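You operate a simulated robot arm through the tools that you are given. There is no shell and no other tool.

You run a simulated robot arm. Do the job below in one go: nothing can be reset, and whatever is moved stays where it is left.

Task
Refill the pad dispenser with both shelf packs and check that it feeds.
Fine: lid shut again; pull the slide out and leave the pack on it.

The check looks at the end state, three seconds after you hand in, the way a careful person would. Anything else that was tipped, shoved, dropped, spilled or broken makes it a failure. Lids that push on must go on centred and level and be pressed home; caps that screw on are set level and turned clockwise until they are tight.

Robot
A 6-joint arm with a two-finger gripper, fixed in place. Base frame: the origin is at the foot of the arm, x ahead of it, y to its left, z up. Readings come in m, degrees, newtons and seconds.
With the tool pointing down near the work surface it reaches from about 0.74 to 0.82 m from the base axis. Its first joint turns from -166.0 to 166.0 degrees. Payload 1.71 kg.
The TCP is the grasp point between the finger pads, 0.02 m short of the fingertips. In the tool frame z runs along the fingers and y along their closing line. Largest opening 0.096 m; the body of the gripper starts 0.113 m behind the TCP.
Orientation is that of the tool frame in the base frame, as a unit quaternion [w, x, y, z]. With the fingers straight down and closing along the base's y, the tool's x points along the base's -x, its y along +y and its z along -z.

Tools
- The arm moves only by the tool drive_tool. Its argument "moves" is a list of rows, each a list of 7 numbers: the shift along the tool's x, y, z in m, then the turn, a rotation vector about the tool's x, y, z in degrees, then the finger opening in m, from 0 to 0.096. In form: [[dx, dy, dz, ax, ay, az, claw], ...]. A call has 1 to 20 rows; each row is the pose to reach, as a shift and turn from the pose commanded when the call began, along the tool's axes at that moment. Rows are played at 5 a second. More than 0.05 m and 8.6 degrees between two rows, or a gripper value outside its range, and nothing of the call is played. A pose out of reach is approached as far as the arm can. The call stops where the force on the tool passes 40 N (or 10 N more than at its start, if that is more) or the arm is blocked; 0.2 s more then pass. Each finger travels about 0.045 m/s and halts on what it meets, pressing with about 31 N; the grip force reading is that of the motor and also rises with nothing between the fingers. The clock runs only during rows and for 0.2 s after the last one: add rows that repeat a pose to give the fingers time. It gives the time, the measured TCP pose, the force on the tool (base axes), the opening and the grip force at its end, in the units of the frame above (readings bear some noise), with the torque about the TCP (base axes, N m) and any sound that the robot's microphone picked up.
- Cameras (640 x 400 px; columns grow to the right, rows downward): "scene" is fixed at [0.2184, 0.4998, 1.7536]; the picture's right is [-0.86, -0.51, 0.00], its down [-0.17, 0.28, -0.95] and it looks along [0.49, -0.81, -0.32] (base axes); focal length 348 px, centre (320, 200). "wrist" rides on the gripper at [0.066, 0.014, -0.145] in the tool frame; the picture's right is [-0.21, 0.98, 0.00], its down [-0.88, -0.18, -0.45] and it looks along [-0.44, -0.09, 0.90] (tool axes); focal length 275 px, centre (320, 200). There is no depth. A picture from a camera that has moved, and an enlarged one, comes with that camera's place and axes in the base frame and with its lens.
- capture(camera): a new picture of that camera. It takes no simulated time.
- slide_trunk(by): slides the trunk up (or, below 0, down) by that many m; the arm rides with it, the base frame stays. It gives what a move gives, with no picture.
- zoom(camera, box): a new picture of the part [left, top, right, bottom] of that camera's present view, enlarged. It takes no simulated time.
- close_job(): hands the job in; it is judged then, once.

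Places have to be worked out from the pictures, the camera data and where the tool is seen. Open the gripper and draw the arm clear of the work before you hand the job in, unless the task says otherwise.

The tools are called after ">>>" as name(argument=value, ...) on one line, values as JSON. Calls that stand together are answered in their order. drive_tool: Moves the arm, as the interface text tells. Its arguments: {"type":"object","properties":{"moves":{"type":"array","items":{"type":"array","items":{"type":"number"}}}},"required":["moves"]} The other tools are called the same way: slide_trunk (by) slides the trunk up or down; capture (camera) takes a picture; zoom (camera, box) takes an enlarged picture of a part of a camera's view; close_job () hands the job in.

At the start:

```text
clock: 0.0
tcp_pos: [0.3845, -0.4082, 1.5438]
ee_rot: [-0.001, 0.0, 1.0, 0.001]
force: [0.6, -0.3, -0.4]
torque: [0.01, 0.02, 0.02]
gripper_width: 0.096
grip_force: 0.1
trunk travel left (down, up): [-0.3, 0.09]
```

scene: 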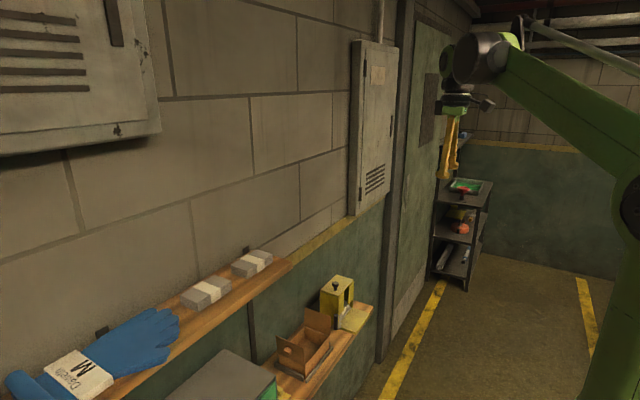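
wrist: 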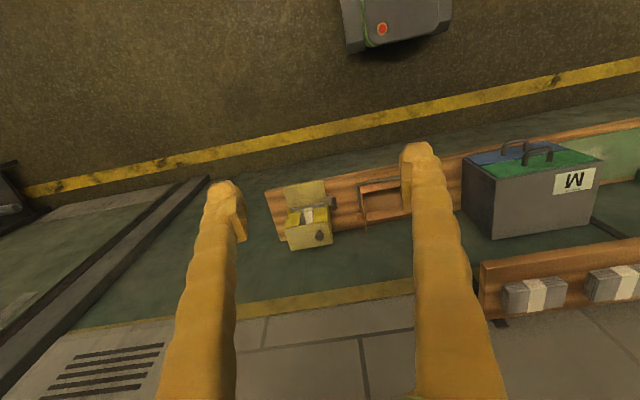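

I start with enlarged looks at the dispenser, the packs and the surroundings before moving anything.

>>> zoom(camera="scene", box=[260, 260, 390, 390])

>>> zoom(camera="scene", box=[160, 230, 320, 330])

>>> zoom(camera="wrist", box=[240, 140, 460, 280])

>>> zoom(camera="wrist", box=[460, 220, 640, 340])

```text
3.08 times, centred on (325, 325) of scene
camera zoom: at [0.2184, 0.4998, 1.7536], right [-0.86, -0.51, 0.0], down [-0.17, 0.28, -0.95], along [0.49, -0.81, -0.32], focal length 1070 px, centre (305, -185)
```

zoom: 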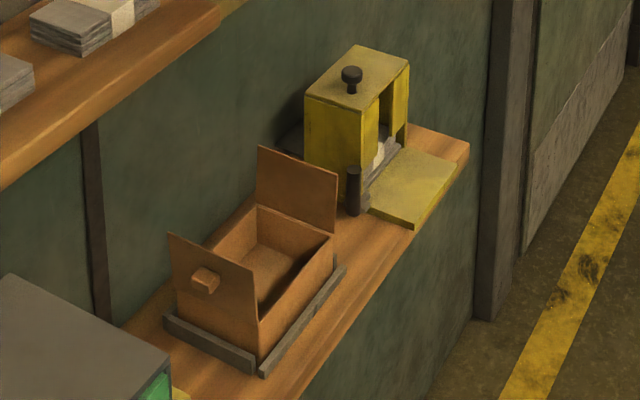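

```text
4.00 times, centred on (240, 280) of scene
camera zoom: at [0.2184, 0.4998, 1.7536], right [-0.86, -0.51, 0.0], down [-0.17, 0.28, -0.95], along [0.49, -0.81, -0.32], focal length 1391 px, centre (640, -120)
```

zoom: 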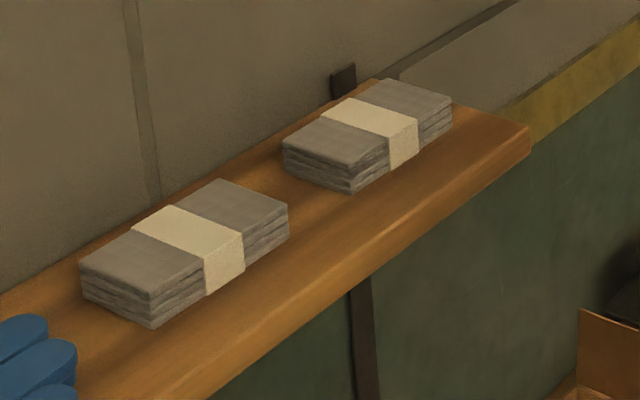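

```text
2.86 times, centred on (350, 210) of wrist
camera zoom: at [0.32, -0.3942, 1.6884], right [0.21, 0.98, 0.0], down [0.88, -0.18, 0.44], along [0.43, -0.09, -0.9], focal length 786 px, centre (234, 171)
```

zoom: 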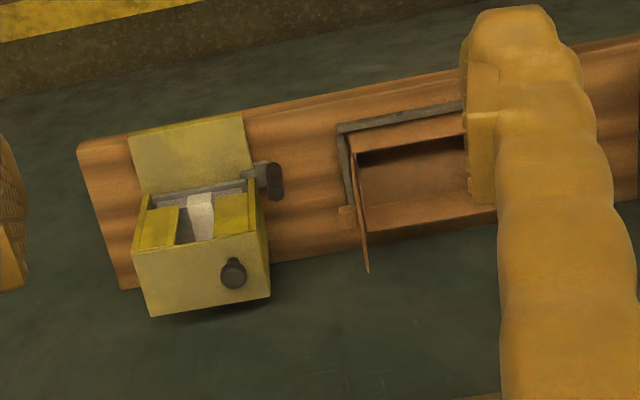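

```text
3.33 times, centred on (550, 280) of wrist
camera zoom: at [0.32, -0.3942, 1.6884], right [0.21, 0.98, 0.0], down [0.88, -0.18, 0.44], along [0.43, -0.09, -0.9], focal length 918 px, centre (-447, -67)
```

zoom: 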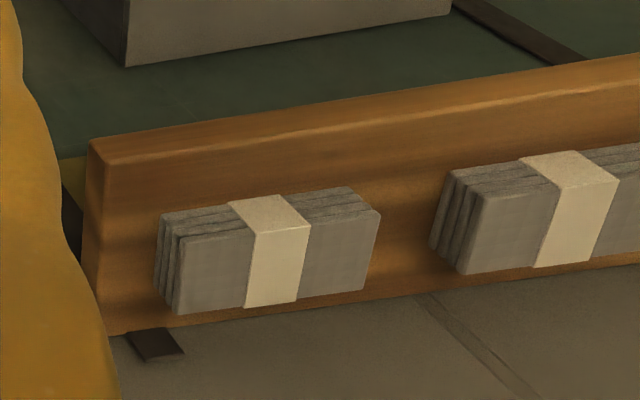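

The packs sit on the upper shelf around (0.77, -0.08, 1.31) and (0.776, 0.06, 1.31), and the dispenser is near (0.75, -0.48, 1.0) with a knob on its lid. I move the wrist camera closer, in clear air, for a better look at the dispenser.

>>> drive_tool(moves=[[-0.02, -0.01, 0.04, 0, 0, 0, 0.096], [-0.04, -0.02, 0.08, 0, 0, 0, 0.096], [-0.06, -0.03, 0.12, 0, 0, 0, 0.096], [-0.08, -0.04, 0.16, 0, 0, 0, 0.096], [-0.1, -0.05, 0.2, 0, 0, 0, 0.096], [-0.12, -0.06, 0.24, 0, 0, 0, 0.096]])

>>> capture(camera="wrist")

>>> capture(camera="scene")

```text
clock: 1.4
tcp_pos: [0.4893, -0.4687, 1.309]
ee_rot: [0.006, -0.001, 1.0, 0.0]
force: [0.8, -0.1, -0.3]
torque: [-0.02, 0.07, 0.0]
gripper_width: 0.0961
grip_force: 0.0
trunk travel left (down, up): [-0.3, 0.09]
```

```text
taken
camera wrist: at [0.4219, -0.4551, 1.4516], right [0.21, 0.98, 0.0], down [0.87, -0.18, 0.46], along [0.45, -0.09, -0.89], focal length 275 px, centre (320, 200)
```

wrist: 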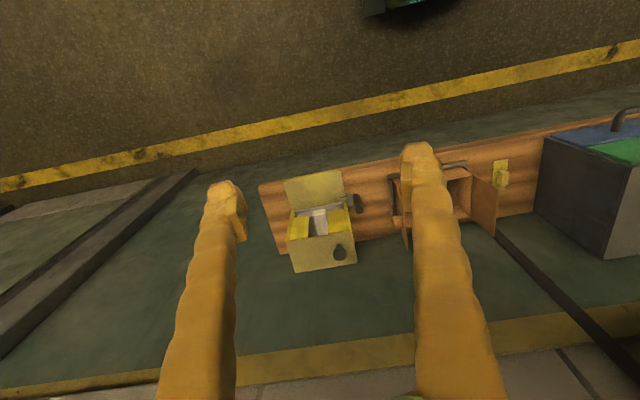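

```text
taken
```

scene: 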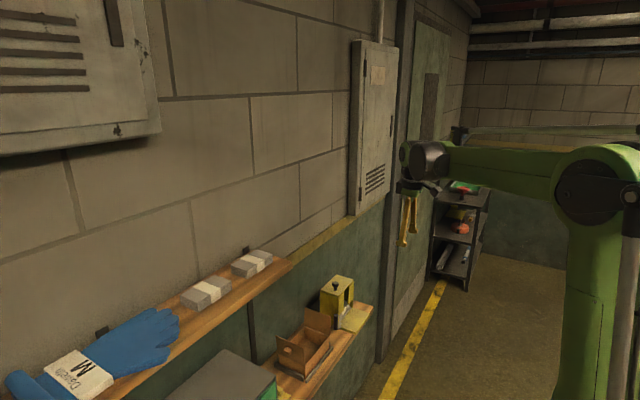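

The arm moved freely. I zoom in on the dispenser and box from this place.

>>> zoom(camera="wrist", box=[250, 150, 390, 290])

>>> zoom(camera="wrist", box=[380, 110, 640, 270])

```text
2.86 times, centred on (320, 220) of wrist
camera zoom: at [0.4219, -0.4551, 1.4516], right [0.21, 0.98, 0.0], down [0.87, -0.18, 0.46], along [0.45, -0.09, -0.89], focal length 786 px, centre (320, 143)
```

zoom: 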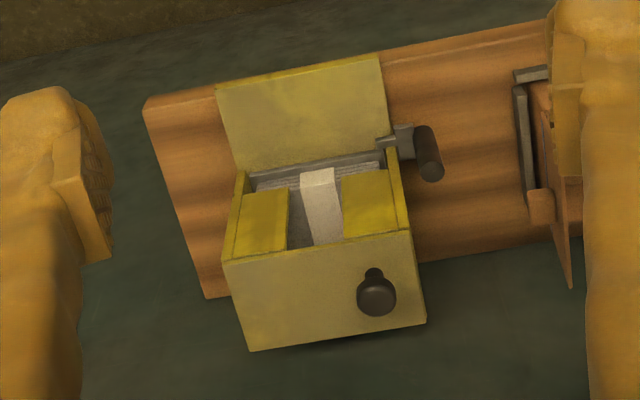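

```text
2.46 times, centred on (510, 190) of wrist
camera zoom: at [0.4219, -0.4551, 1.4516], right [0.21, 0.98, 0.0], down [0.87, -0.18, 0.46], along [0.45, -0.09, -0.89], focal length 678 px, centre (-148, 225)
```

zoom: 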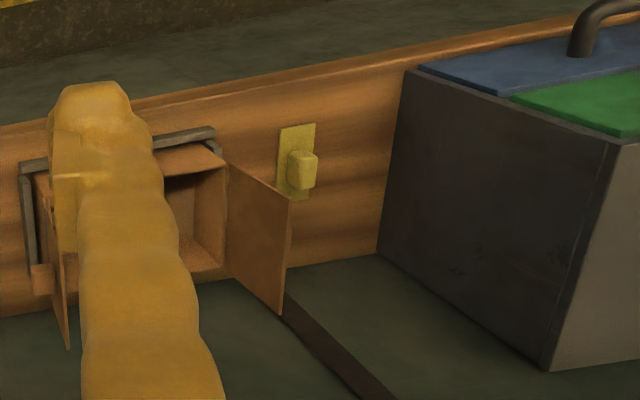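

The lid with its off-centre knob spans about x 0.72–0.80, y -0.585…-0.455, and the slide has a handle on its +y side; I also see a small yellow plate with a grip lying beyond the cardboard box. I tilt the tool to look at the dispenser front more level.

>>> drive_tool(moves=[[0.0, -0.002, 0.03, 0, -8, 0, 0.096], [0.0, -0.004, 0.06, 0, -16, 0, 0.096], [0.0, -0.006, 0.09, 0, -24, 0, 0.096], [0.0, -0.008, 0.12, 0, -32, 0, 0.096], [0.0, -0.01, 0.15, 0, -40, 0, 0.096], [0.0, -0.01, 0.15, 0, -40, 0, 0.096]])

>>> capture(camera="wrist")

>>> capture(camera="scene")

```text
clock: 2.8
tcp_pos: [0.4888, -0.4792, 1.1619]
ee_rot: [0.35, -0.001, 0.937, 0.0]
force: [0.0, -0.6, 0.0]
torque: [0.02, -0.02, 0.03]
gripper_width: 0.0961
grip_force: 0.0
trunk travel left (down, up): [-0.3, 0.09]
```

```text
taken
camera wrist: at [0.3449, -0.4658, 1.228], right [0.15, 0.98, 0.13], down [0.37, -0.18, 0.91], along [0.92, -0.09, -0.39], focal length 275 px, centre (320, 200)
```

wrist: 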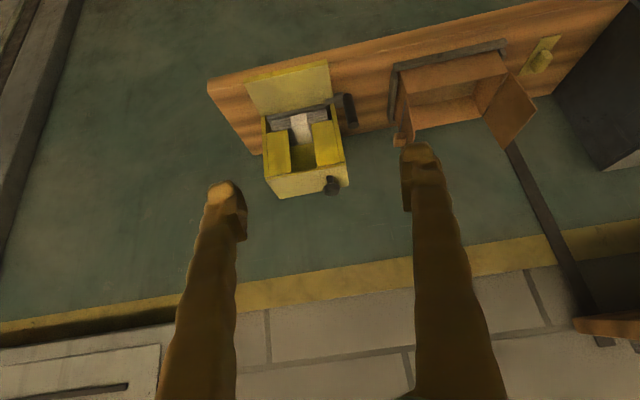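

```text
taken
```

scene: 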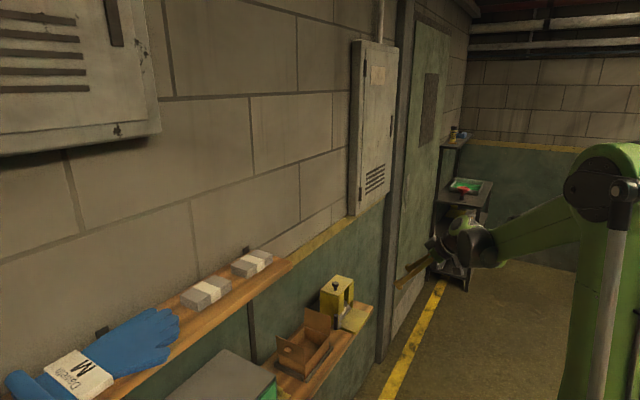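

The tilted view shows the dispenser front (upside-down in the picture). I enlarge it and the box with the little yellow plate.

>>> zoom(camera="wrist", box=[230, 50, 390, 210])

>>> zoom(camera="wrist", box=[370, 20, 590, 160])

```text
2.50 times, centred on (310, 130) of wrist
camera zoom: at [0.3449, -0.4658, 1.228], right [0.15, 0.98, 0.13], down [0.37, -0.18, 0.91], along [0.92, -0.09, -0.39], focal length 688 px, centre (345, 375)
```

zoom: 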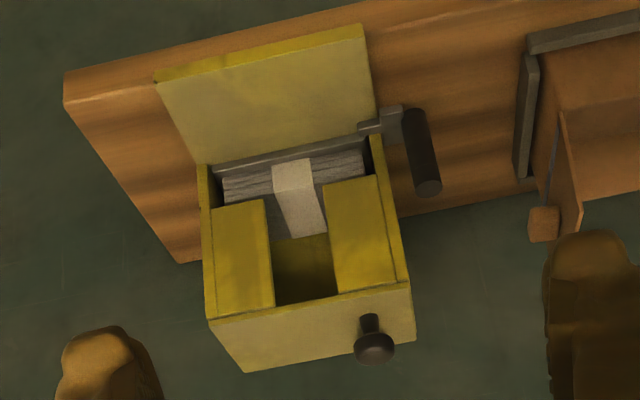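

```text
2.86 times, centred on (480, 90) of wrist
camera zoom: at [0.3449, -0.4658, 1.228], right [0.15, 0.98, 0.13], down [0.37, -0.18, 0.91], along [0.92, -0.09, -0.39], focal length 786 px, centre (-137, 514)
```

zoom: 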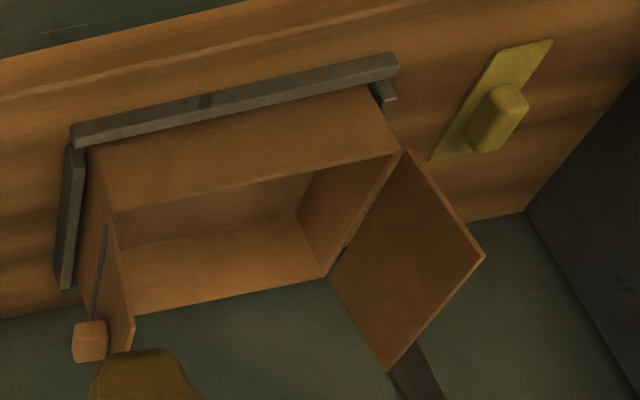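

I enlarge the scene view of the dispenser strongly to make out how the lid is mounted.

>>> zoom(camera="scene", box=[310, 265, 380, 335])

>>> zoom(camera="wrist", box=[255, 150, 355, 210])

```text
5.71 times, centred on (345, 300) of scene
camera zoom: at [0.2184, 0.4998, 1.7536], right [-0.86, -0.51, 0.0], down [-0.17, 0.28, -0.95], along [0.49, -0.81, -0.32], focal length 1987 px, centre (177, -371)
```

zoom: 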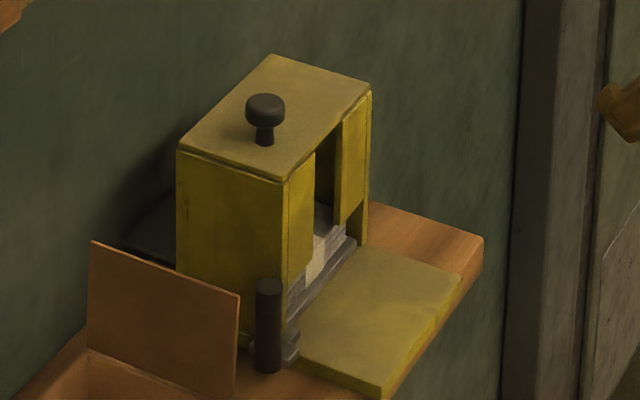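

```text
6.40 times, centred on (305, 180) of wrist
camera zoom: at [0.3449, -0.4658, 1.228], right [0.15, 0.98, 0.13], down [0.37, -0.18, 0.91], along [0.92, -0.09, -0.39], focal length 1762 px, centre (416, 328)
```

zoom: 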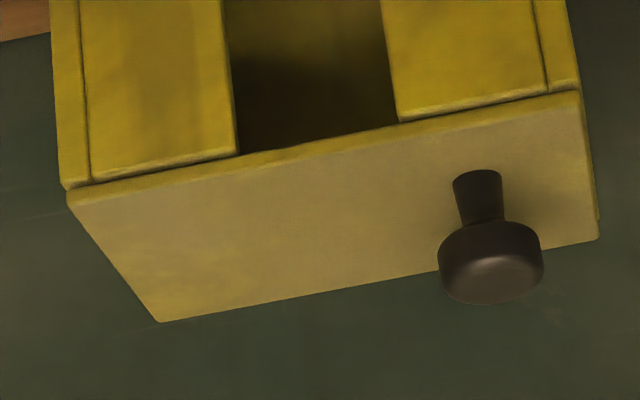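

The lid's fixing is not visible from here. I level the tool out again and go above and nearer to look down on the lid and its rear edge, which also tests the reach.

>>> drive_tool(moves=[[-0.03, 0.0, -0.002, 0, 8, 0, 0.096], [-0.06, -0.005, -0.003, 0, 16, 0, 0.096], [-0.09, -0.01, -0.004, 0, 24, 0, 0.096], [-0.12, -0.015, -0.006, 0, 32, 0, 0.096], [-0.15, -0.02, -0.007, 0, 40, 0, 0.096], [-0.177, -0.02, -0.008, 0, 41, 0, 0.096], [-0.2, -0.02, 0.014, 0, 41, 0, 0.096], [-0.225, -0.02, 0.035, 0, 41, 0, 0.096], [-0.225, -0.02, 0.035, 0, 41, 0, 0.096]])

>>> capture(camera="wrist")

>>> capture(camera="scene")

```text
clock: 4.8
tcp_pos: [0.6793, -0.4992, 1.2807]
ee_rot: [-0.001, 0.0, 1.0, 0.0]
force: [0.0, -1.0, 1.1]
torque: [0.01, 0.03, 0.05]
gripper_width: 0.0958
grip_force: 0.1
trunk travel left (down, up): [-0.3, 0.09]
```

```text
taken
camera wrist: at [0.6159, -0.485, 1.4257], right [0.21, 0.98, 0.0], down [0.88, -0.18, 0.44], along [0.43, -0.09, -0.9], focal length 275 px, centre (320, 200)
```

wrist: 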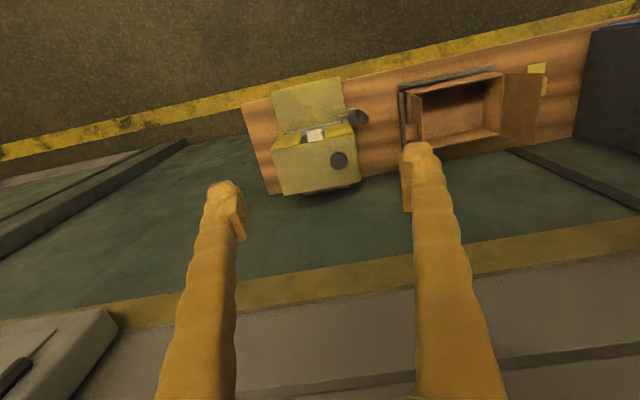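

```text
taken
```

scene: 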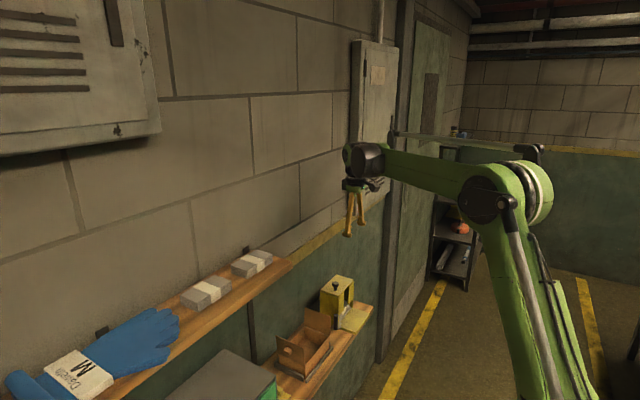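

Reached radius 0.84 with the tool straight down. I zoom on the dispenser top from here.

>>> zoom(camera="wrist", box=[235, 60, 395, 210])

>>> zoom(camera="wrist", box=[380, 40, 580, 165])

```text
2.67 times, centred on (315, 135) of wrist
camera zoom: at [0.6159, -0.485, 1.4257], right [0.21, 0.98, 0.0], down [0.88, -0.18, 0.44], along [0.43, -0.09, -0.9], focal length 734 px, centre (333, 373)
```

zoom: 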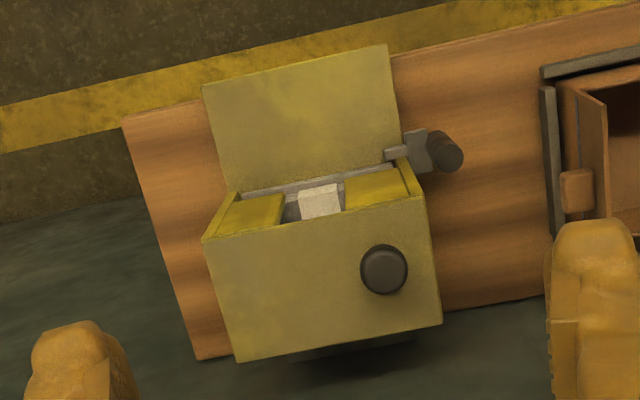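

```text
3.20 times, centred on (480, 102) of wrist
camera zoom: at [0.6159, -0.485, 1.4257], right [0.21, 0.98, 0.0], down [0.88, -0.18, 0.44], along [0.43, -0.09, -0.9], focal length 881 px, centre (-192, 512)
```

zoom: 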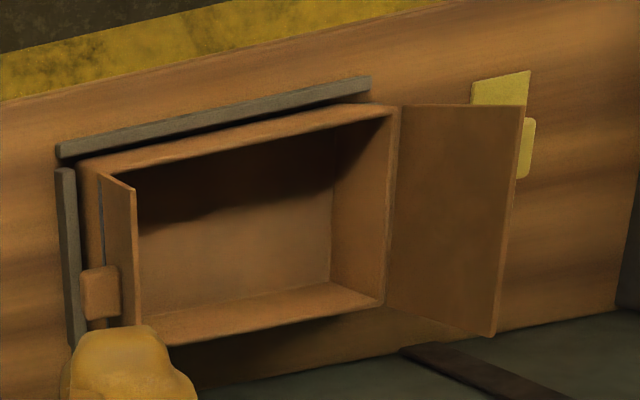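

I have the knob head at about (0.7465, -0.484, 1.041) and the lid top at z≈1.012. I enlarge the lid edges further to look for hinges or catches.

>>> zoom(camera="wrist", box=[265, 120, 375, 205])

>>> zoom(camera="scene", box=[315, 270, 365, 300])

>>> zoom(camera="scene", box=[315, 290, 365, 335])

```text
4.71 times, centred on (320, 162) of wrist
camera zoom: at [0.6159, -0.485, 1.4257], right [0.21, 0.98, 0.0], down [0.88, -0.18, 0.44], along [0.43, -0.09, -0.9], focal length 1295 px, centre (320, 376)
```

zoom: 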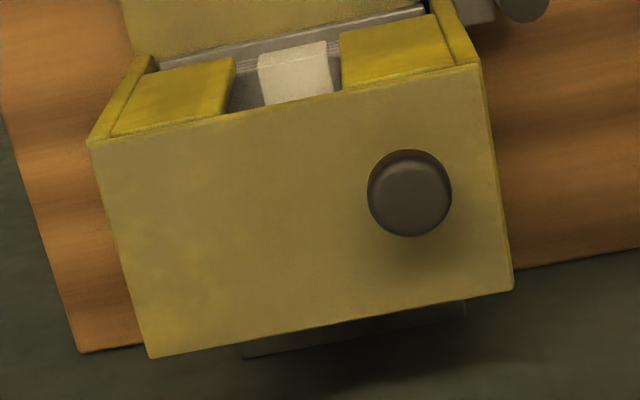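

```text
12.80 times, centred on (340, 285) of scene
camera zoom: at [0.2184, 0.4998, 1.7536], right [-0.86, -0.51, 0.0], down [-0.17, 0.28, -0.95], along [0.49, -0.81, -0.32], focal length 4450 px, centre (64, -888)
```

zoom: 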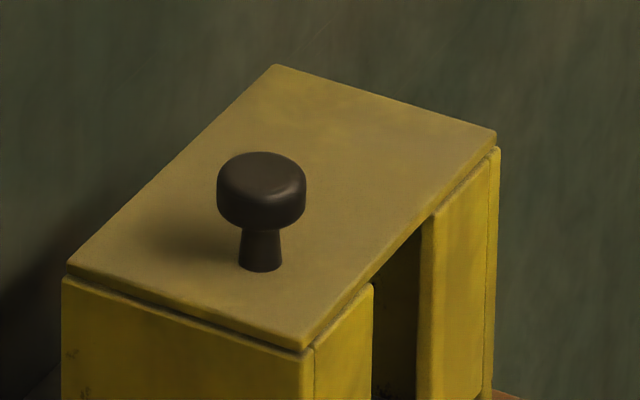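

```text
8.89 times, centred on (340, 312) of scene
camera zoom: at [0.2184, 0.4998, 1.7536], right [-0.86, -0.51, 0.0], down [-0.17, 0.28, -0.95], along [0.49, -0.81, -0.32], focal length 3090 px, centre (142, -800)
```

zoom: 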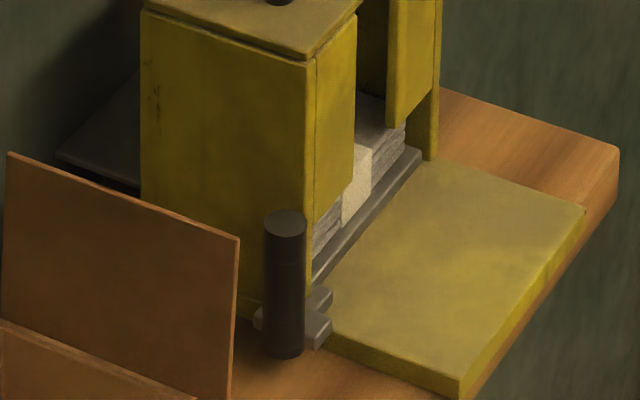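

The lid looks like a loose plate with an even seam all round, and the slide has a tail behind the body. I turn the wrist 90° so the fingers close along base x (needed for packs, knob and handle), with the camera on the +y side.

>>> drive_tool(moves=[[0, 0, 0, 0, 0, 8, 0.096], [0, 0, 0, 0, 0, 16, 0.096], [0, 0, 0, 0, 0, 24, 0.096], [0, 0, 0, 0, 0, 32, 0.096], [0, 0, 0, 0, 0, 40, 0.096], [0, 0, 0, 0, 0, 48, 0.096], [0, 0, 0, 0, 0, 56, 0.096], [0, 0, 0, 0, 0, 64, 0.096], [0, 0, 0, 0, 0, 72, 0.096], [0, 0, 0, 0, 0, 80, 0.096], [0, 0, 0, 0, 0, 88, 0.096], [0, 0, 0, 0, 0, 90, 0.096], [0, 0, 0, 0, 0, 90, 0.096]])

>>> capture(camera="wrist")

>>> capture(camera="scene")

```text
clock: 7.6
tcp_pos: [0.681, -0.4977, 1.2815]
ee_rot: [-0.002, 0.707, 0.707, -0.001]
force: [-0.6, 1.0, 0.1]
torque: [0.03, -0.01, -0.01]
gripper_width: 0.0959
grip_force: 0.0
trunk travel left (down, up): [-0.3, 0.09]
```

```text
taken
camera wrist: at [0.696, -0.4319, 1.4255], right [0.98, -0.21, 0.0], down [-0.18, -0.88, 0.45], along [-0.1, -0.44, -0.9], focal length 275 px, centre (320, 200)
```

wrist: 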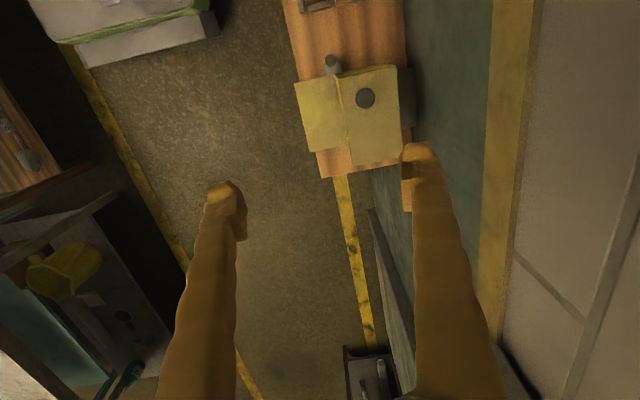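

```text
taken
```

scene: 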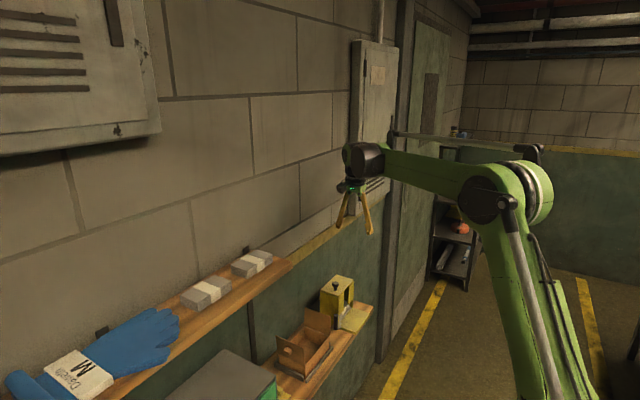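

The yaw is done: the tool is straight down and closes along x. I zoom on the dispenser from this side.

>>> zoom(camera="wrist", box=[275, 30, 435, 190])

```text
2.50 times, centred on (355, 110) of wrist
camera zoom: at [0.696, -0.4319, 1.4255], right [0.98, -0.21, 0.0], down [-0.18, -0.88, 0.45], along [-0.1, -0.44, -0.9], focal length 688 px, centre (232, 425)
```

zoom: 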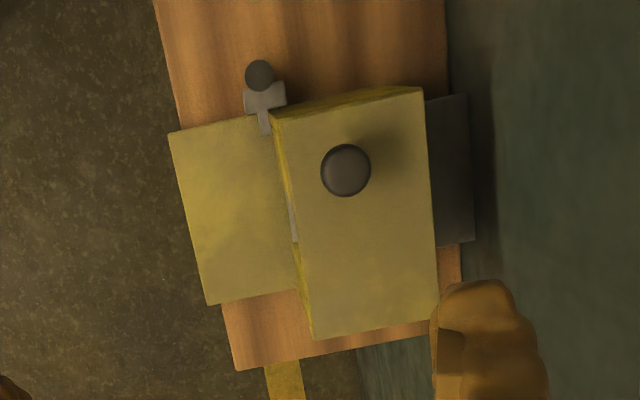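

The handle is near (0.708, -0.432, z 0.90–0.96) and the slide's tail shows behind the body. I move above the knob with partly open fingers to check reach and alignment.

>>> drive_tool(moves=[[0.004, 0.02, 0.04, 0, 0, 0, 0.08], [0.008, 0.04, 0.08, 0, 0, 0, 0.06], [0.012, 0.055, 0.12, 0, 0, 0, 0.06], [0.0137, 0.0655, 0.16, 0, 0, 0, 0.06], [0.0137, 0.0655, 0.16, 0, 0, 0, 0.06], [0.0137, 0.0655, 0.16, 0, 0, 0, 0.06]])

>>> capture(camera="wrist")

>>> zoom(camera="scene", box=[290, 190, 410, 340])

```text
clock: 9.0
tcp_pos: [0.746, -0.484, 1.1228]
ee_rot: [-0.001, 0.707, 0.707, -0.001]
force: [0.5, 0.0, -0.5]
torque: [-0.03, -0.04, 0.0]
gripper_width: 0.0601
grip_force: 0.0
trunk travel left (down, up): [-0.3, 0.09]
```

```text
taken
camera wrist: at [0.7618, -0.4183, 1.2665], right [0.98, -0.21, 0.0], down [-0.18, -0.88, 0.45], along [-0.09, -0.44, -0.9], focal length 275 px, centre (320, 200)
```

wrist: 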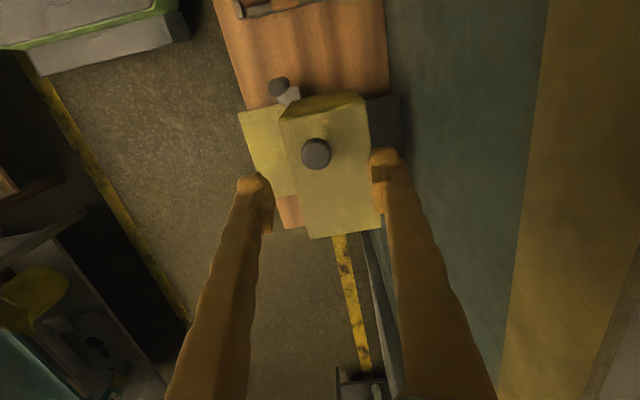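

```text
2.67 times, centred on (350, 265) of scene
camera zoom: at [0.2184, 0.4998, 1.7536], right [-0.86, -0.51, 0.0], down [-0.17, 0.28, -0.95], along [0.49, -0.81, -0.32], focal length 927 px, centre (240, 27)
```

zoom: 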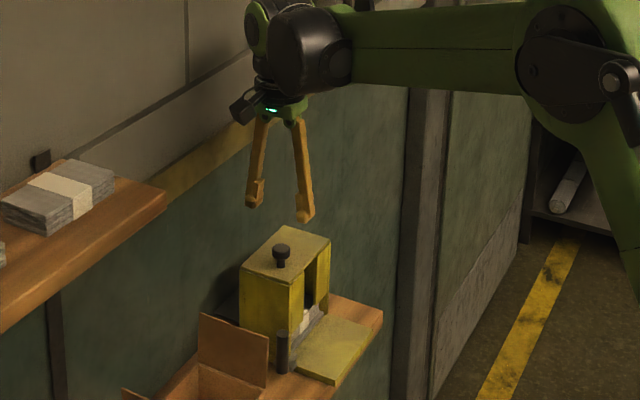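

Alignment with the knob agrees within 2 mm. I lower the fingers around the knob head and close on it.

>>> drive_tool(moves=[[-0.0005, -0.001, 0.04, 0, 0, 0, 0.06], [-0.0005, -0.001, 0.07, 0, 0, 0, 0.06], [-0.0005, -0.001, 0.0865, 0, 0, 0, 0.06], [-0.0005, -0.001, 0.0865, 0, 0, 0, 0.06], [-0.0005, -0.001, 0.0865, 0, 0, 0, 0.04], [-0.0005, -0.001, 0.0865, 0, 0, 0, 0.02], [-0.0005, -0.001, 0.0865, 0, 0, 0, 0.01], [-0.0005, -0.001, 0.0865, 0, 0, 0, 0.01], [-0.0005, -0.001, 0.0865, 0, 0, 0, 0.01]])

>>> capture(camera="wrist")

>>> zoom(camera="scene", box=[300, 230, 390, 330])

```text
clock: 10.1
tcp_pos: [0.7307, -0.4835, 1.047]
ee_rot: [0.007, 0.707, 0.707, 0.005]
force: [12.0, -0.7, 1.5]
torque: [-0.18, -0.15, 0.01]
gripper_width: 0.0495
grip_force: 5.6
trunk travel left (down, up): [-0.3, 0.09]
stopped in row 5: the force on the tool passed its limit at 44 N (the readings are from after the stop); the commanded pose is now the measured one
```

```text
taken
camera wrist: at [0.7427, -0.4171, 1.1917], right [0.98, -0.21, 0.02], down [-0.19, -0.88, 0.44], along [-0.08, -0.44, -0.9], focal length 275 px, centre (320, 200)
```

wrist: 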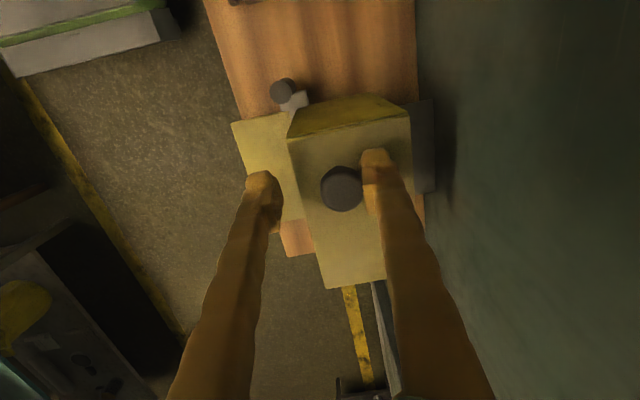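

```text
4.00 times, centred on (345, 280) of scene
camera zoom: at [0.2184, 0.4998, 1.7536], right [-0.86, -0.51, 0.0], down [-0.17, 0.28, -0.95], along [0.49, -0.81, -0.32], focal length 1391 px, centre (220, -120)
```

zoom: 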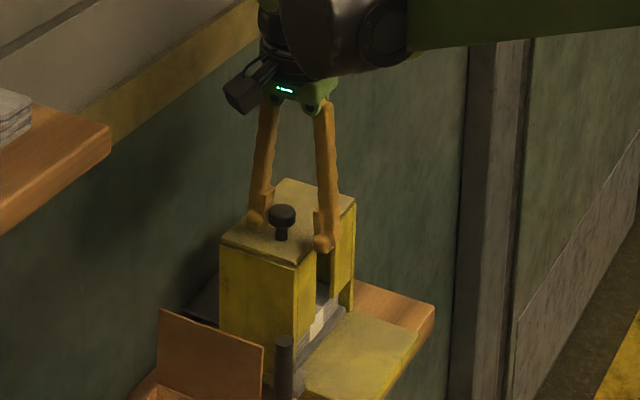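

The move stopped on force with the tool pushed about 15 mm toward -x, so the wall-side finger now rests on the knob; the lid itself looks undisturbed. I look closely for what the gripper touched (wall ledge?) before moving.

>>> zoom(camera="scene", box=[310, 200, 390, 290])

>>> zoom(camera="wrist", box=[220, 70, 460, 300])

>>> capture(camera="scene")

```text
4.44 times, centred on (350, 245) of scene
camera zoom: at [0.2184, 0.4998, 1.7536], right [-0.86, -0.51, 0.0], down [-0.17, 0.28, -0.95], along [0.49, -0.81, -0.32], focal length 1545 px, centre (187, 0)
```

zoom: 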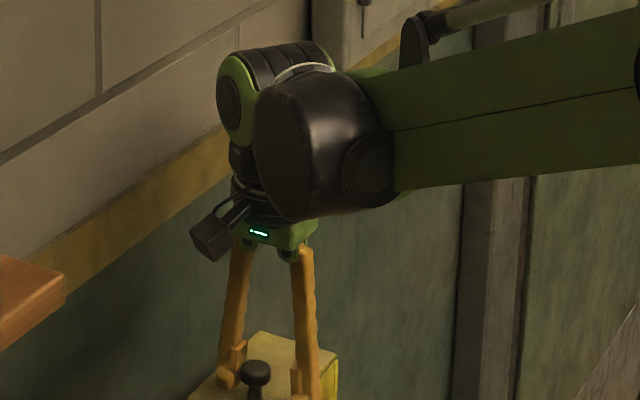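

```text
1.74 times, centred on (340, 185) of wrist
camera zoom: at [0.7427, -0.4171, 1.1917], right [0.98, -0.21, 0.02], down [-0.19, -0.88, 0.44], along [-0.08, -0.44, -0.9], focal length 479 px, centre (285, 226)
```

zoom: 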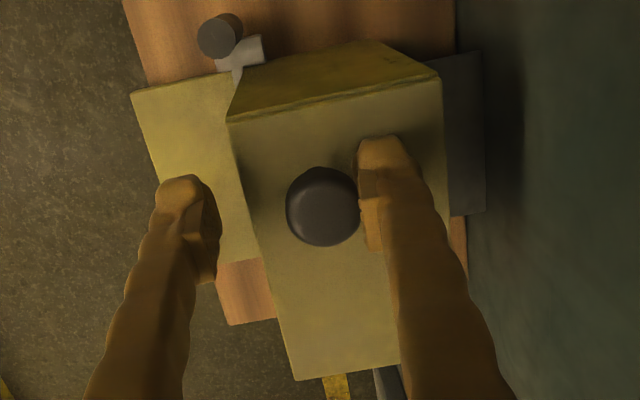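

```text
taken
```

scene: 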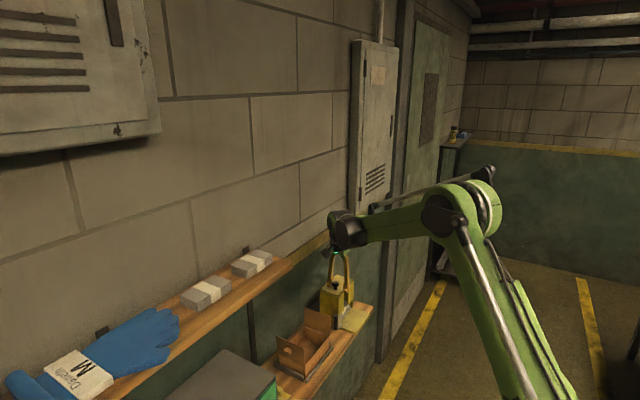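

This looks like the reach limit: at this low height the arm could not get past radius ≈0.876 and ended short and slightly tilted, so the wall-side finger met the knob alone. I open, rise straight up well clear, then lower the trunk so the arm works higher relative to its shoulder.

>>> drive_tool(moves=[[0, 0, 0, 0, 0, 0, 0.06], [0, 0, 0, 0, 0, 0, 0.08], [0, 0, -0.02, 0.5, 0, 0, 0.08], [0, 0, -0.06, 1, 0, 0, 0.08], [0, 0, -0.1, 1, 0, 0, 0.08], [0, 0, -0.15, 1, 0, 0, 0.08], [0, 0, -0.2, 1, 0, 0, 0.08], [0, 0, -0.25, 1, 0, 0, 0.08], [0, 0, -0.3, 1, 0, 0, 0.08], [0, 0, -0.3, 1, 0, 0, 0.08]])

>>> zoom(camera="scene", box=[310, 265, 380, 335])

```text
clock: 12.3
tcp_pos: [0.7237, -0.4845, 1.3482]
ee_rot: [-0.001, 0.707, 0.707, -0.002]
force: [0.3, 0.5, 0.0]
torque: [-0.03, -0.02, -0.01]
gripper_width: 0.0799
grip_force: 0.1
trunk travel left (down, up): [-0.3, 0.09]
```

```text
5.71 times, centred on (345, 300) of scene
camera zoom: at [0.2184, 0.4998, 1.7536], right [-0.86, -0.51, 0.0], down [-0.17, 0.28, -0.95], along [0.49, -0.81, -0.32], focal length 1987 px, centre (177, -371)
```

zoom: 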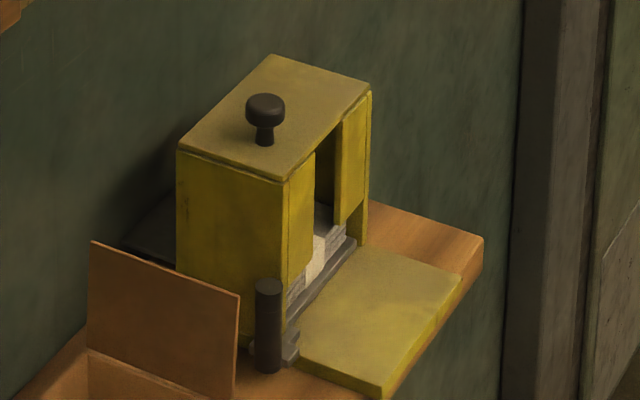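

The dispenser is unchanged. Now I slide the trunk down 0.18 m; the TCP will come to about z 1.17, still well clear.

>>> slide_trunk(by=-0.18)

>>> capture(camera="wrist")

>>> capture(camera="scene")

```text
clock: 14.3
tcp_pos: [0.7236, -0.4842, 1.168]
ee_rot: [-0.001, 0.706, 0.708, -0.003]
force: [0.4, 0.6, 0.6]
torque: [-0.03, 0.03, -0.04]
gripper_width: 0.0801
grip_force: 0.0
trunk travel left (down, up): [-0.12, 0.27]
```

```text
taken
camera wrist: at [0.7391, -0.4183, 1.3114], right [0.98, -0.21, 0.0], down [-0.18, -0.88, 0.45], along [-0.1, -0.44, -0.89], focal length 275 px, centre (320, 200)
```

wrist: 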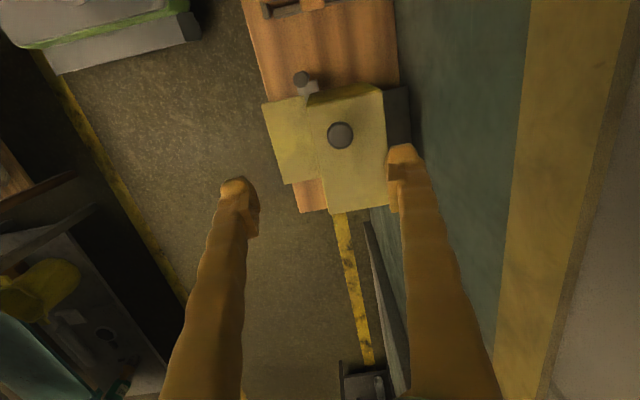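

```text
taken
```

scene: 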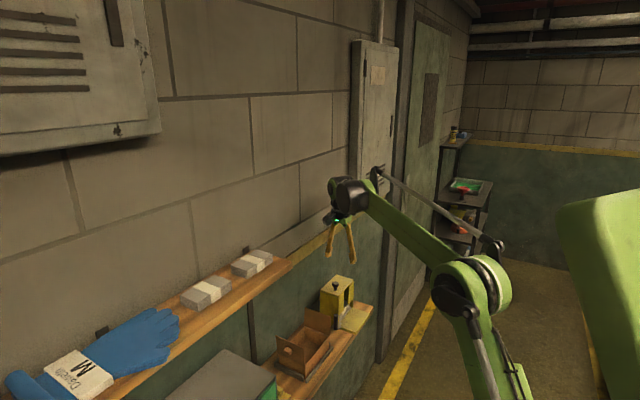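

The knob reads as (0.7445, -0.4845) from here. I come down to just above it first and check that the arm tracks correctly.

>>> drive_tool(moves=[[0, 0.011, 0.03, -0.25, 0, 0, 0.07], [0, 0.021, 0.06, -0.25, 0, 0, 0.06], [0, 0.021, 0.085, -0.25, 0, 0, 0.056], [0, 0.021, 0.085, -0.25, 0, 0, 0.056], [0, 0.021, 0.085, -0.25, 0, 0, 0.056]])

>>> capture(camera="wrist")

```text
clock: 15.5
tcp_pos: [0.7436, -0.4837, 1.0822]
ee_rot: [0.001, 0.707, 0.707, -0.001]
force: [0.5, 0.9, 0.4]
torque: [-0.02, -0.01, -0.02]
gripper_width: 0.056
grip_force: 0.1
trunk travel left (down, up): [-0.12, 0.27]
```

```text
taken
camera wrist: at [0.7589, -0.4188, 1.2255], right [0.98, -0.21, 0.0], down [-0.18, -0.88, 0.45], along [-0.09, -0.44, -0.89], focal length 275 px, centre (320, 200)
```

wrist: 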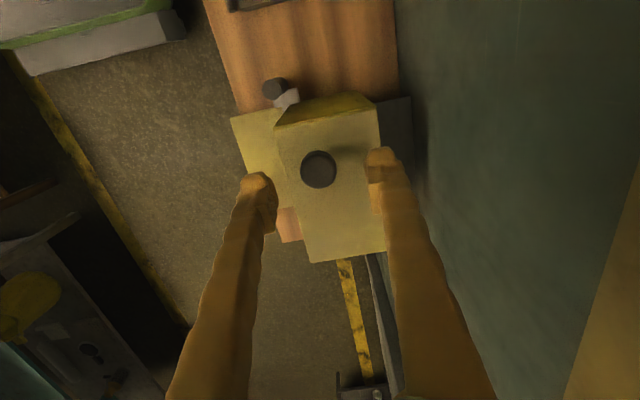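

Tracking is exact now. I lower to z≈1.036 and check before closing.

>>> drive_tool(moves=[[-0.0005, 0.0008, 0.025, 0, 0, 0, 0.056], [-0.0005, 0.0008, 0.046, 0, 0, 0, 0.056], [-0.0005, 0.0008, 0.046, 0, 0, 0, 0.056]])

>>> capture(camera="wrist")

```text
clock: 16.3
tcp_pos: [0.7455, -0.4846, 1.0384]
ee_rot: [0.001, 0.707, 0.707, -0.002]
force: [-1.2, -5.1, 25.5]
torque: [-0.1, -0.91, -0.19]
gripper_width: 0.0578
grip_force: 1.2
trunk travel left (down, up): [-0.12, 0.27]
```

```text
taken
camera wrist: at [0.7591, -0.4186, 1.1826], right [0.98, -0.21, 0.0], down [-0.19, -0.88, 0.45], along [-0.09, -0.44, -0.89], focal length 275 px, centre (320, 200)
```

wrist: 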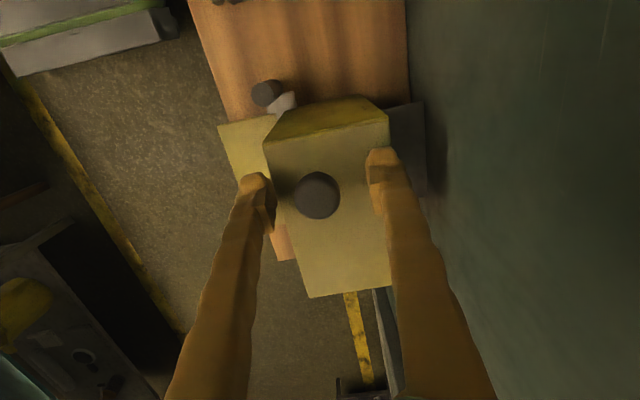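

The wall-side fingertip touched the lid top (25 N), so the lid surface is at z≈1.018. I back up 4 mm and close on the knob head.

>>> drive_tool(moves=[[0, 0, -0.005, 0, 0, 0, 0.056], [0, 0, -0.005, 0, 0, 0, 0.056], [0, 0, -0.005, 0, 0, 0, 0.04], [0, 0, -0.005, 0, 0, 0, 0.03], [0, 0, -0.005, 0, 0, 0, 0.02], [0, 0, -0.005, 0, 0, 0, 0.015], [0, 0, -0.005, 0, 0, 0, 0.015]])

>>> capture(camera="wrist")

>>> zoom(camera="scene", box=[310, 250, 380, 320])

```text
clock: 17.9
tcp_pos: [0.7446, -0.485, 1.0413]
ee_rot: [0.001, 0.707, 0.707, -0.001]
force: [-17.0, 1.3, -0.7]
torque: [0.0, 0.01, -0.04]
gripper_width: 0.0251
grip_force: 7.6
trunk travel left (down, up): [-0.12, 0.27]
```

```text
taken
camera wrist: at [0.7592, -0.419, 1.1856], right [0.98, -0.21, 0.0], down [-0.18, -0.88, 0.45], along [-0.09, -0.44, -0.89], focal length 275 px, centre (320, 200)
```

wrist: 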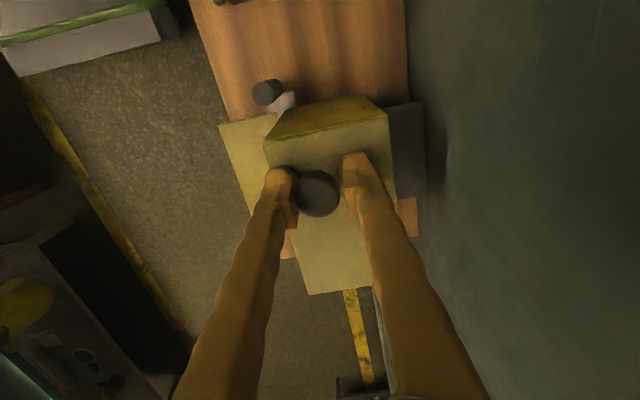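

```text
5.71 times, centred on (345, 285) of scene
camera zoom: at [0.2184, 0.4998, 1.7536], right [-0.86, -0.51, 0.0], down [-0.17, 0.28, -0.95], along [0.49, -0.81, -0.32], focal length 1987 px, centre (177, -286)
```

zoom: 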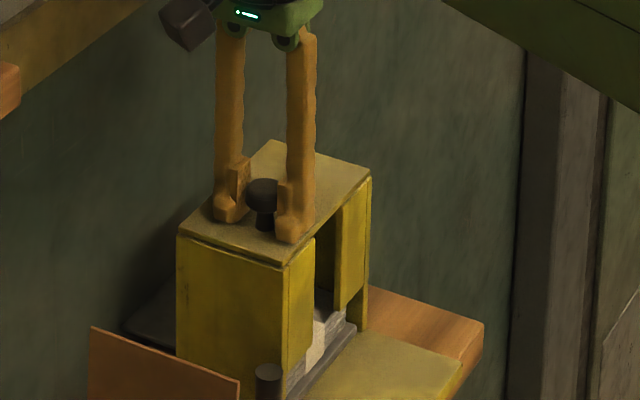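

The knob is between the fingers (25 mm); I tighten and let it settle to read the forces again.

>>> drive_tool(moves=[[0, 0, 0, 0, 0, 0, 0.0], [0, 0, 0, 0, 0, 0, 0.0], [0, 0, 0, 0, 0, 0, 0.0]])

```text
clock: 18.7
tcp_pos: [0.7426, -0.4852, 1.0418]
ee_rot: [0.001, 0.708, 0.706, -0.001]
force: [-35.4, 4.0, -6.2]
torque: [0.68, 0.02, 0.0]
gripper_width: 0.0216
grip_force: 34.6
trunk travel left (down, up): [-0.12, 0.27]
```

The tool reads -35 N in x and the width shrank to 21.6 mm, so the hold is uneven. I look before doing anything else.

>>> zoom(camera="wrist", box=[220, 80, 440, 300])

>>> zoom(camera="scene", box=[310, 250, 380, 320])

```text
1.82 times, centred on (330, 190) of wrist
camera zoom: at [0.758, -0.4192, 1.1861], right [0.98, -0.21, 0.0], down [-0.19, -0.88, 0.45], along [-0.09, -0.44, -0.9], focal length 500 px, centre (302, 218)
```

zoom: 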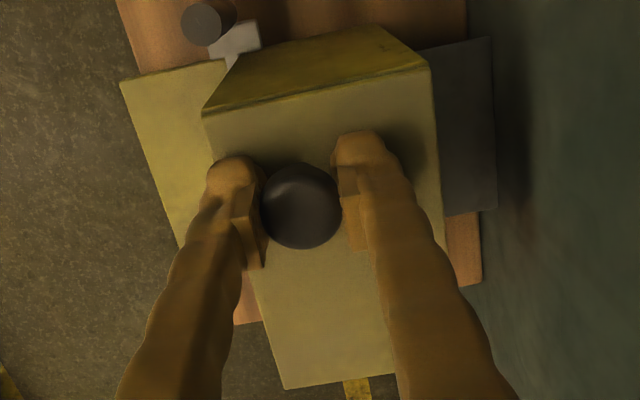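

```text
5.71 times, centred on (345, 285) of scene
camera zoom: at [0.2184, 0.4998, 1.7536], right [-0.86, -0.51, 0.0], down [-0.17, 0.28, -0.95], along [0.49, -0.81, -0.32], focal length 1987 px, centre (177, -286)
```

zoom: 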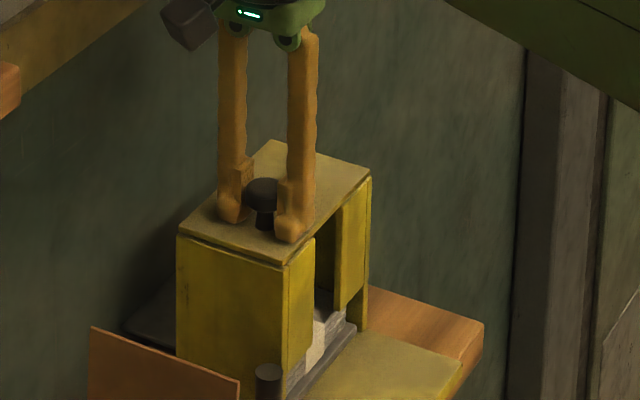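

Both pads look evenly placed on the knob, yet a side force remains at TCP height. I ease the tool 2 mm toward -x to relieve it and read again.

>>> drive_tool(moves=[[0, -0.001, 0, 0, 0, 0, 0.0], [0, -0.002, 0, 0, 0, 0, 0.0], [0, -0.002, 0, 0, 0, 0, 0.0]])

```text
clock: 19.5
tcp_pos: [0.743, -0.4862, 1.0416]
ee_rot: [0.002, 0.707, 0.707, -0.001]
force: [-4.6, -6.4, 7.2]
torque: [-0.95, -0.04, 0.0]
gripper_width: 0.0216
grip_force: 35.0
trunk travel left (down, up): [-0.12, 0.27]
```

The side force is gone, so the grip is sound. Now I lift very gently, a few mm, to feel whether the lid comes straight up or pivots.

>>> drive_tool(moves=[[0, 0, -0.001, 0, 0, 0, 0.0], [0, 0, -0.002, 0, 0, 0, 0.0], [0, 0, -0.003, 0, 0, 0, 0.0], [0, 0, -0.004, 0, 0, 0, 0.0], [0, 0, -0.005, 0, 0, 0, 0.0]])

>>> zoom(camera="wrist", box=[220, 80, 440, 300])

>>> zoom(camera="scene", box=[310, 250, 380, 320])

```text
clock: 20.7
tcp_pos: [0.7442, -0.4872, 1.0441]
ee_rot: [0.0, 0.707, 0.707, -0.001]
force: [-6.2, -3.9, -12.6]
torque: [1.03, -0.01, -0.01]
gripper_width: 0.0217
grip_force: 34.8
trunk travel left (down, up): [-0.12, 0.27]
```

```text
1.82 times, centred on (330, 190) of wrist
camera zoom: at [0.7579, -0.4196, 1.1886], right [0.98, -0.21, 0.0], down [-0.18, -0.88, 0.45], along [-0.09, -0.44, -0.9], focal length 500 px, centre (302, 218)
```

zoom: 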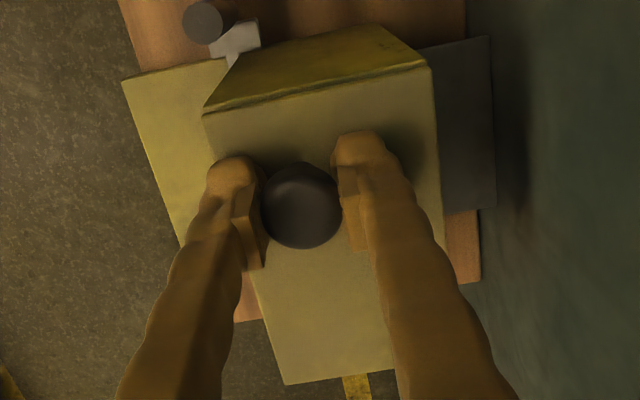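

```text
5.71 times, centred on (345, 285) of scene
camera zoom: at [0.2184, 0.4998, 1.7536], right [-0.86, -0.51, 0.0], down [-0.17, 0.28, -0.95], along [0.49, -0.81, -0.32], focal length 1987 px, centre (177, -286)
```

zoom: 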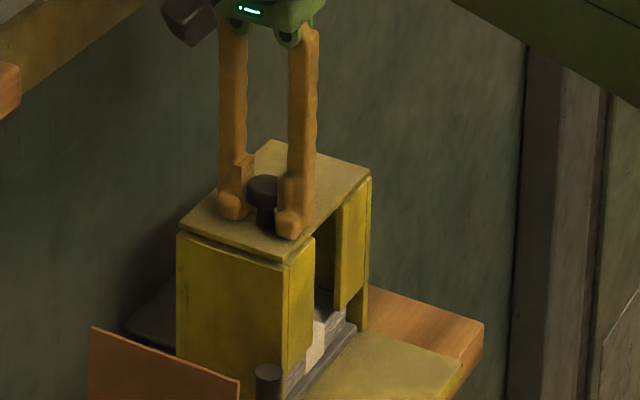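

The vertical resistance acts about 0.1 m toward -y from the knob (torque/force ratio), so the lid is hinged along its -y edge. I let go, settle a few mm higher, and re-grip lightly so that the knob can turn in the fingers while I swing the lid open.

>>> drive_tool(moves=[[0, 0, 0, 0, 0, 0, 0.04], [0, 0, 0, 0, 0, 0, 0.04], [0, 0, 0, 0, 0, 0, 0.03], [0, 0, 0, 0, 0, 0, 0.02], [0, 0, 0, 0, 0, 0, 0.012], [0, 0, 0, 0, 0, 0, 0.01], [0, 0, 0, 0, 0, 0, 0.01], [0, 0, 0, 0, 0, 0, 0.01]])

>>> zoom(camera="scene", box=[310, 250, 380, 320])

```text
clock: 22.5
tcp_pos: [0.7443, -0.4843, 1.0455]
ee_rot: [0.0, 0.706, 0.708, -0.001]
force: [-3.2, 2.4, 0.0]
torque: [0.11, 0.03, 0.0]
gripper_width: 0.0216
grip_force: 34.7
trunk travel left (down, up): [-0.12, 0.27]
```

```text
5.71 times, centred on (345, 285) of scene
camera zoom: at [0.2184, 0.4998, 1.7536], right [-0.86, -0.51, 0.0], down [-0.17, 0.28, -0.95], along [0.49, -0.81, -0.32], focal length 1987 px, centre (177, -286)
```

zoom: 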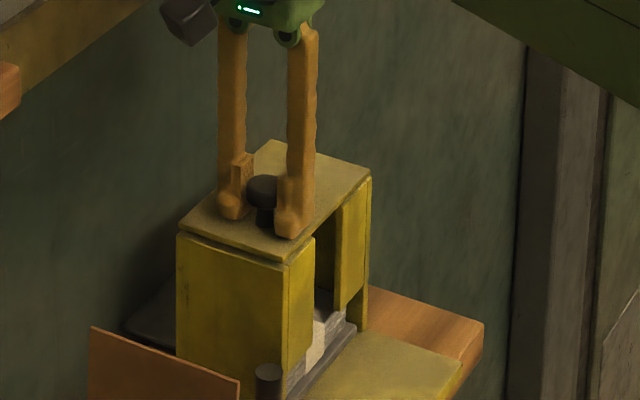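

Forces are near zero now and the knob measures 21.6 mm. I relax the grip to just under that width to get a light hold.

>>> drive_tool(moves=[[0, 0, 0, 0, 0, 0, 0.0206], [0, 0, 0, 0, 0, 0, 0.0206], [0, 0, 0, 0, 0, 0, 0.0206]])

```text
clock: 23.3
tcp_pos: [0.7436, -0.485, 1.0454]
ee_rot: [0.001, 0.707, 0.707, -0.001]
force: [-2.0, 1.6, 0.3]
torque: [-0.07, -0.01, -0.02]
gripper_width: 0.0225
grip_force: 7.2
trunk travel left (down, up): [-0.12, 0.27]
```

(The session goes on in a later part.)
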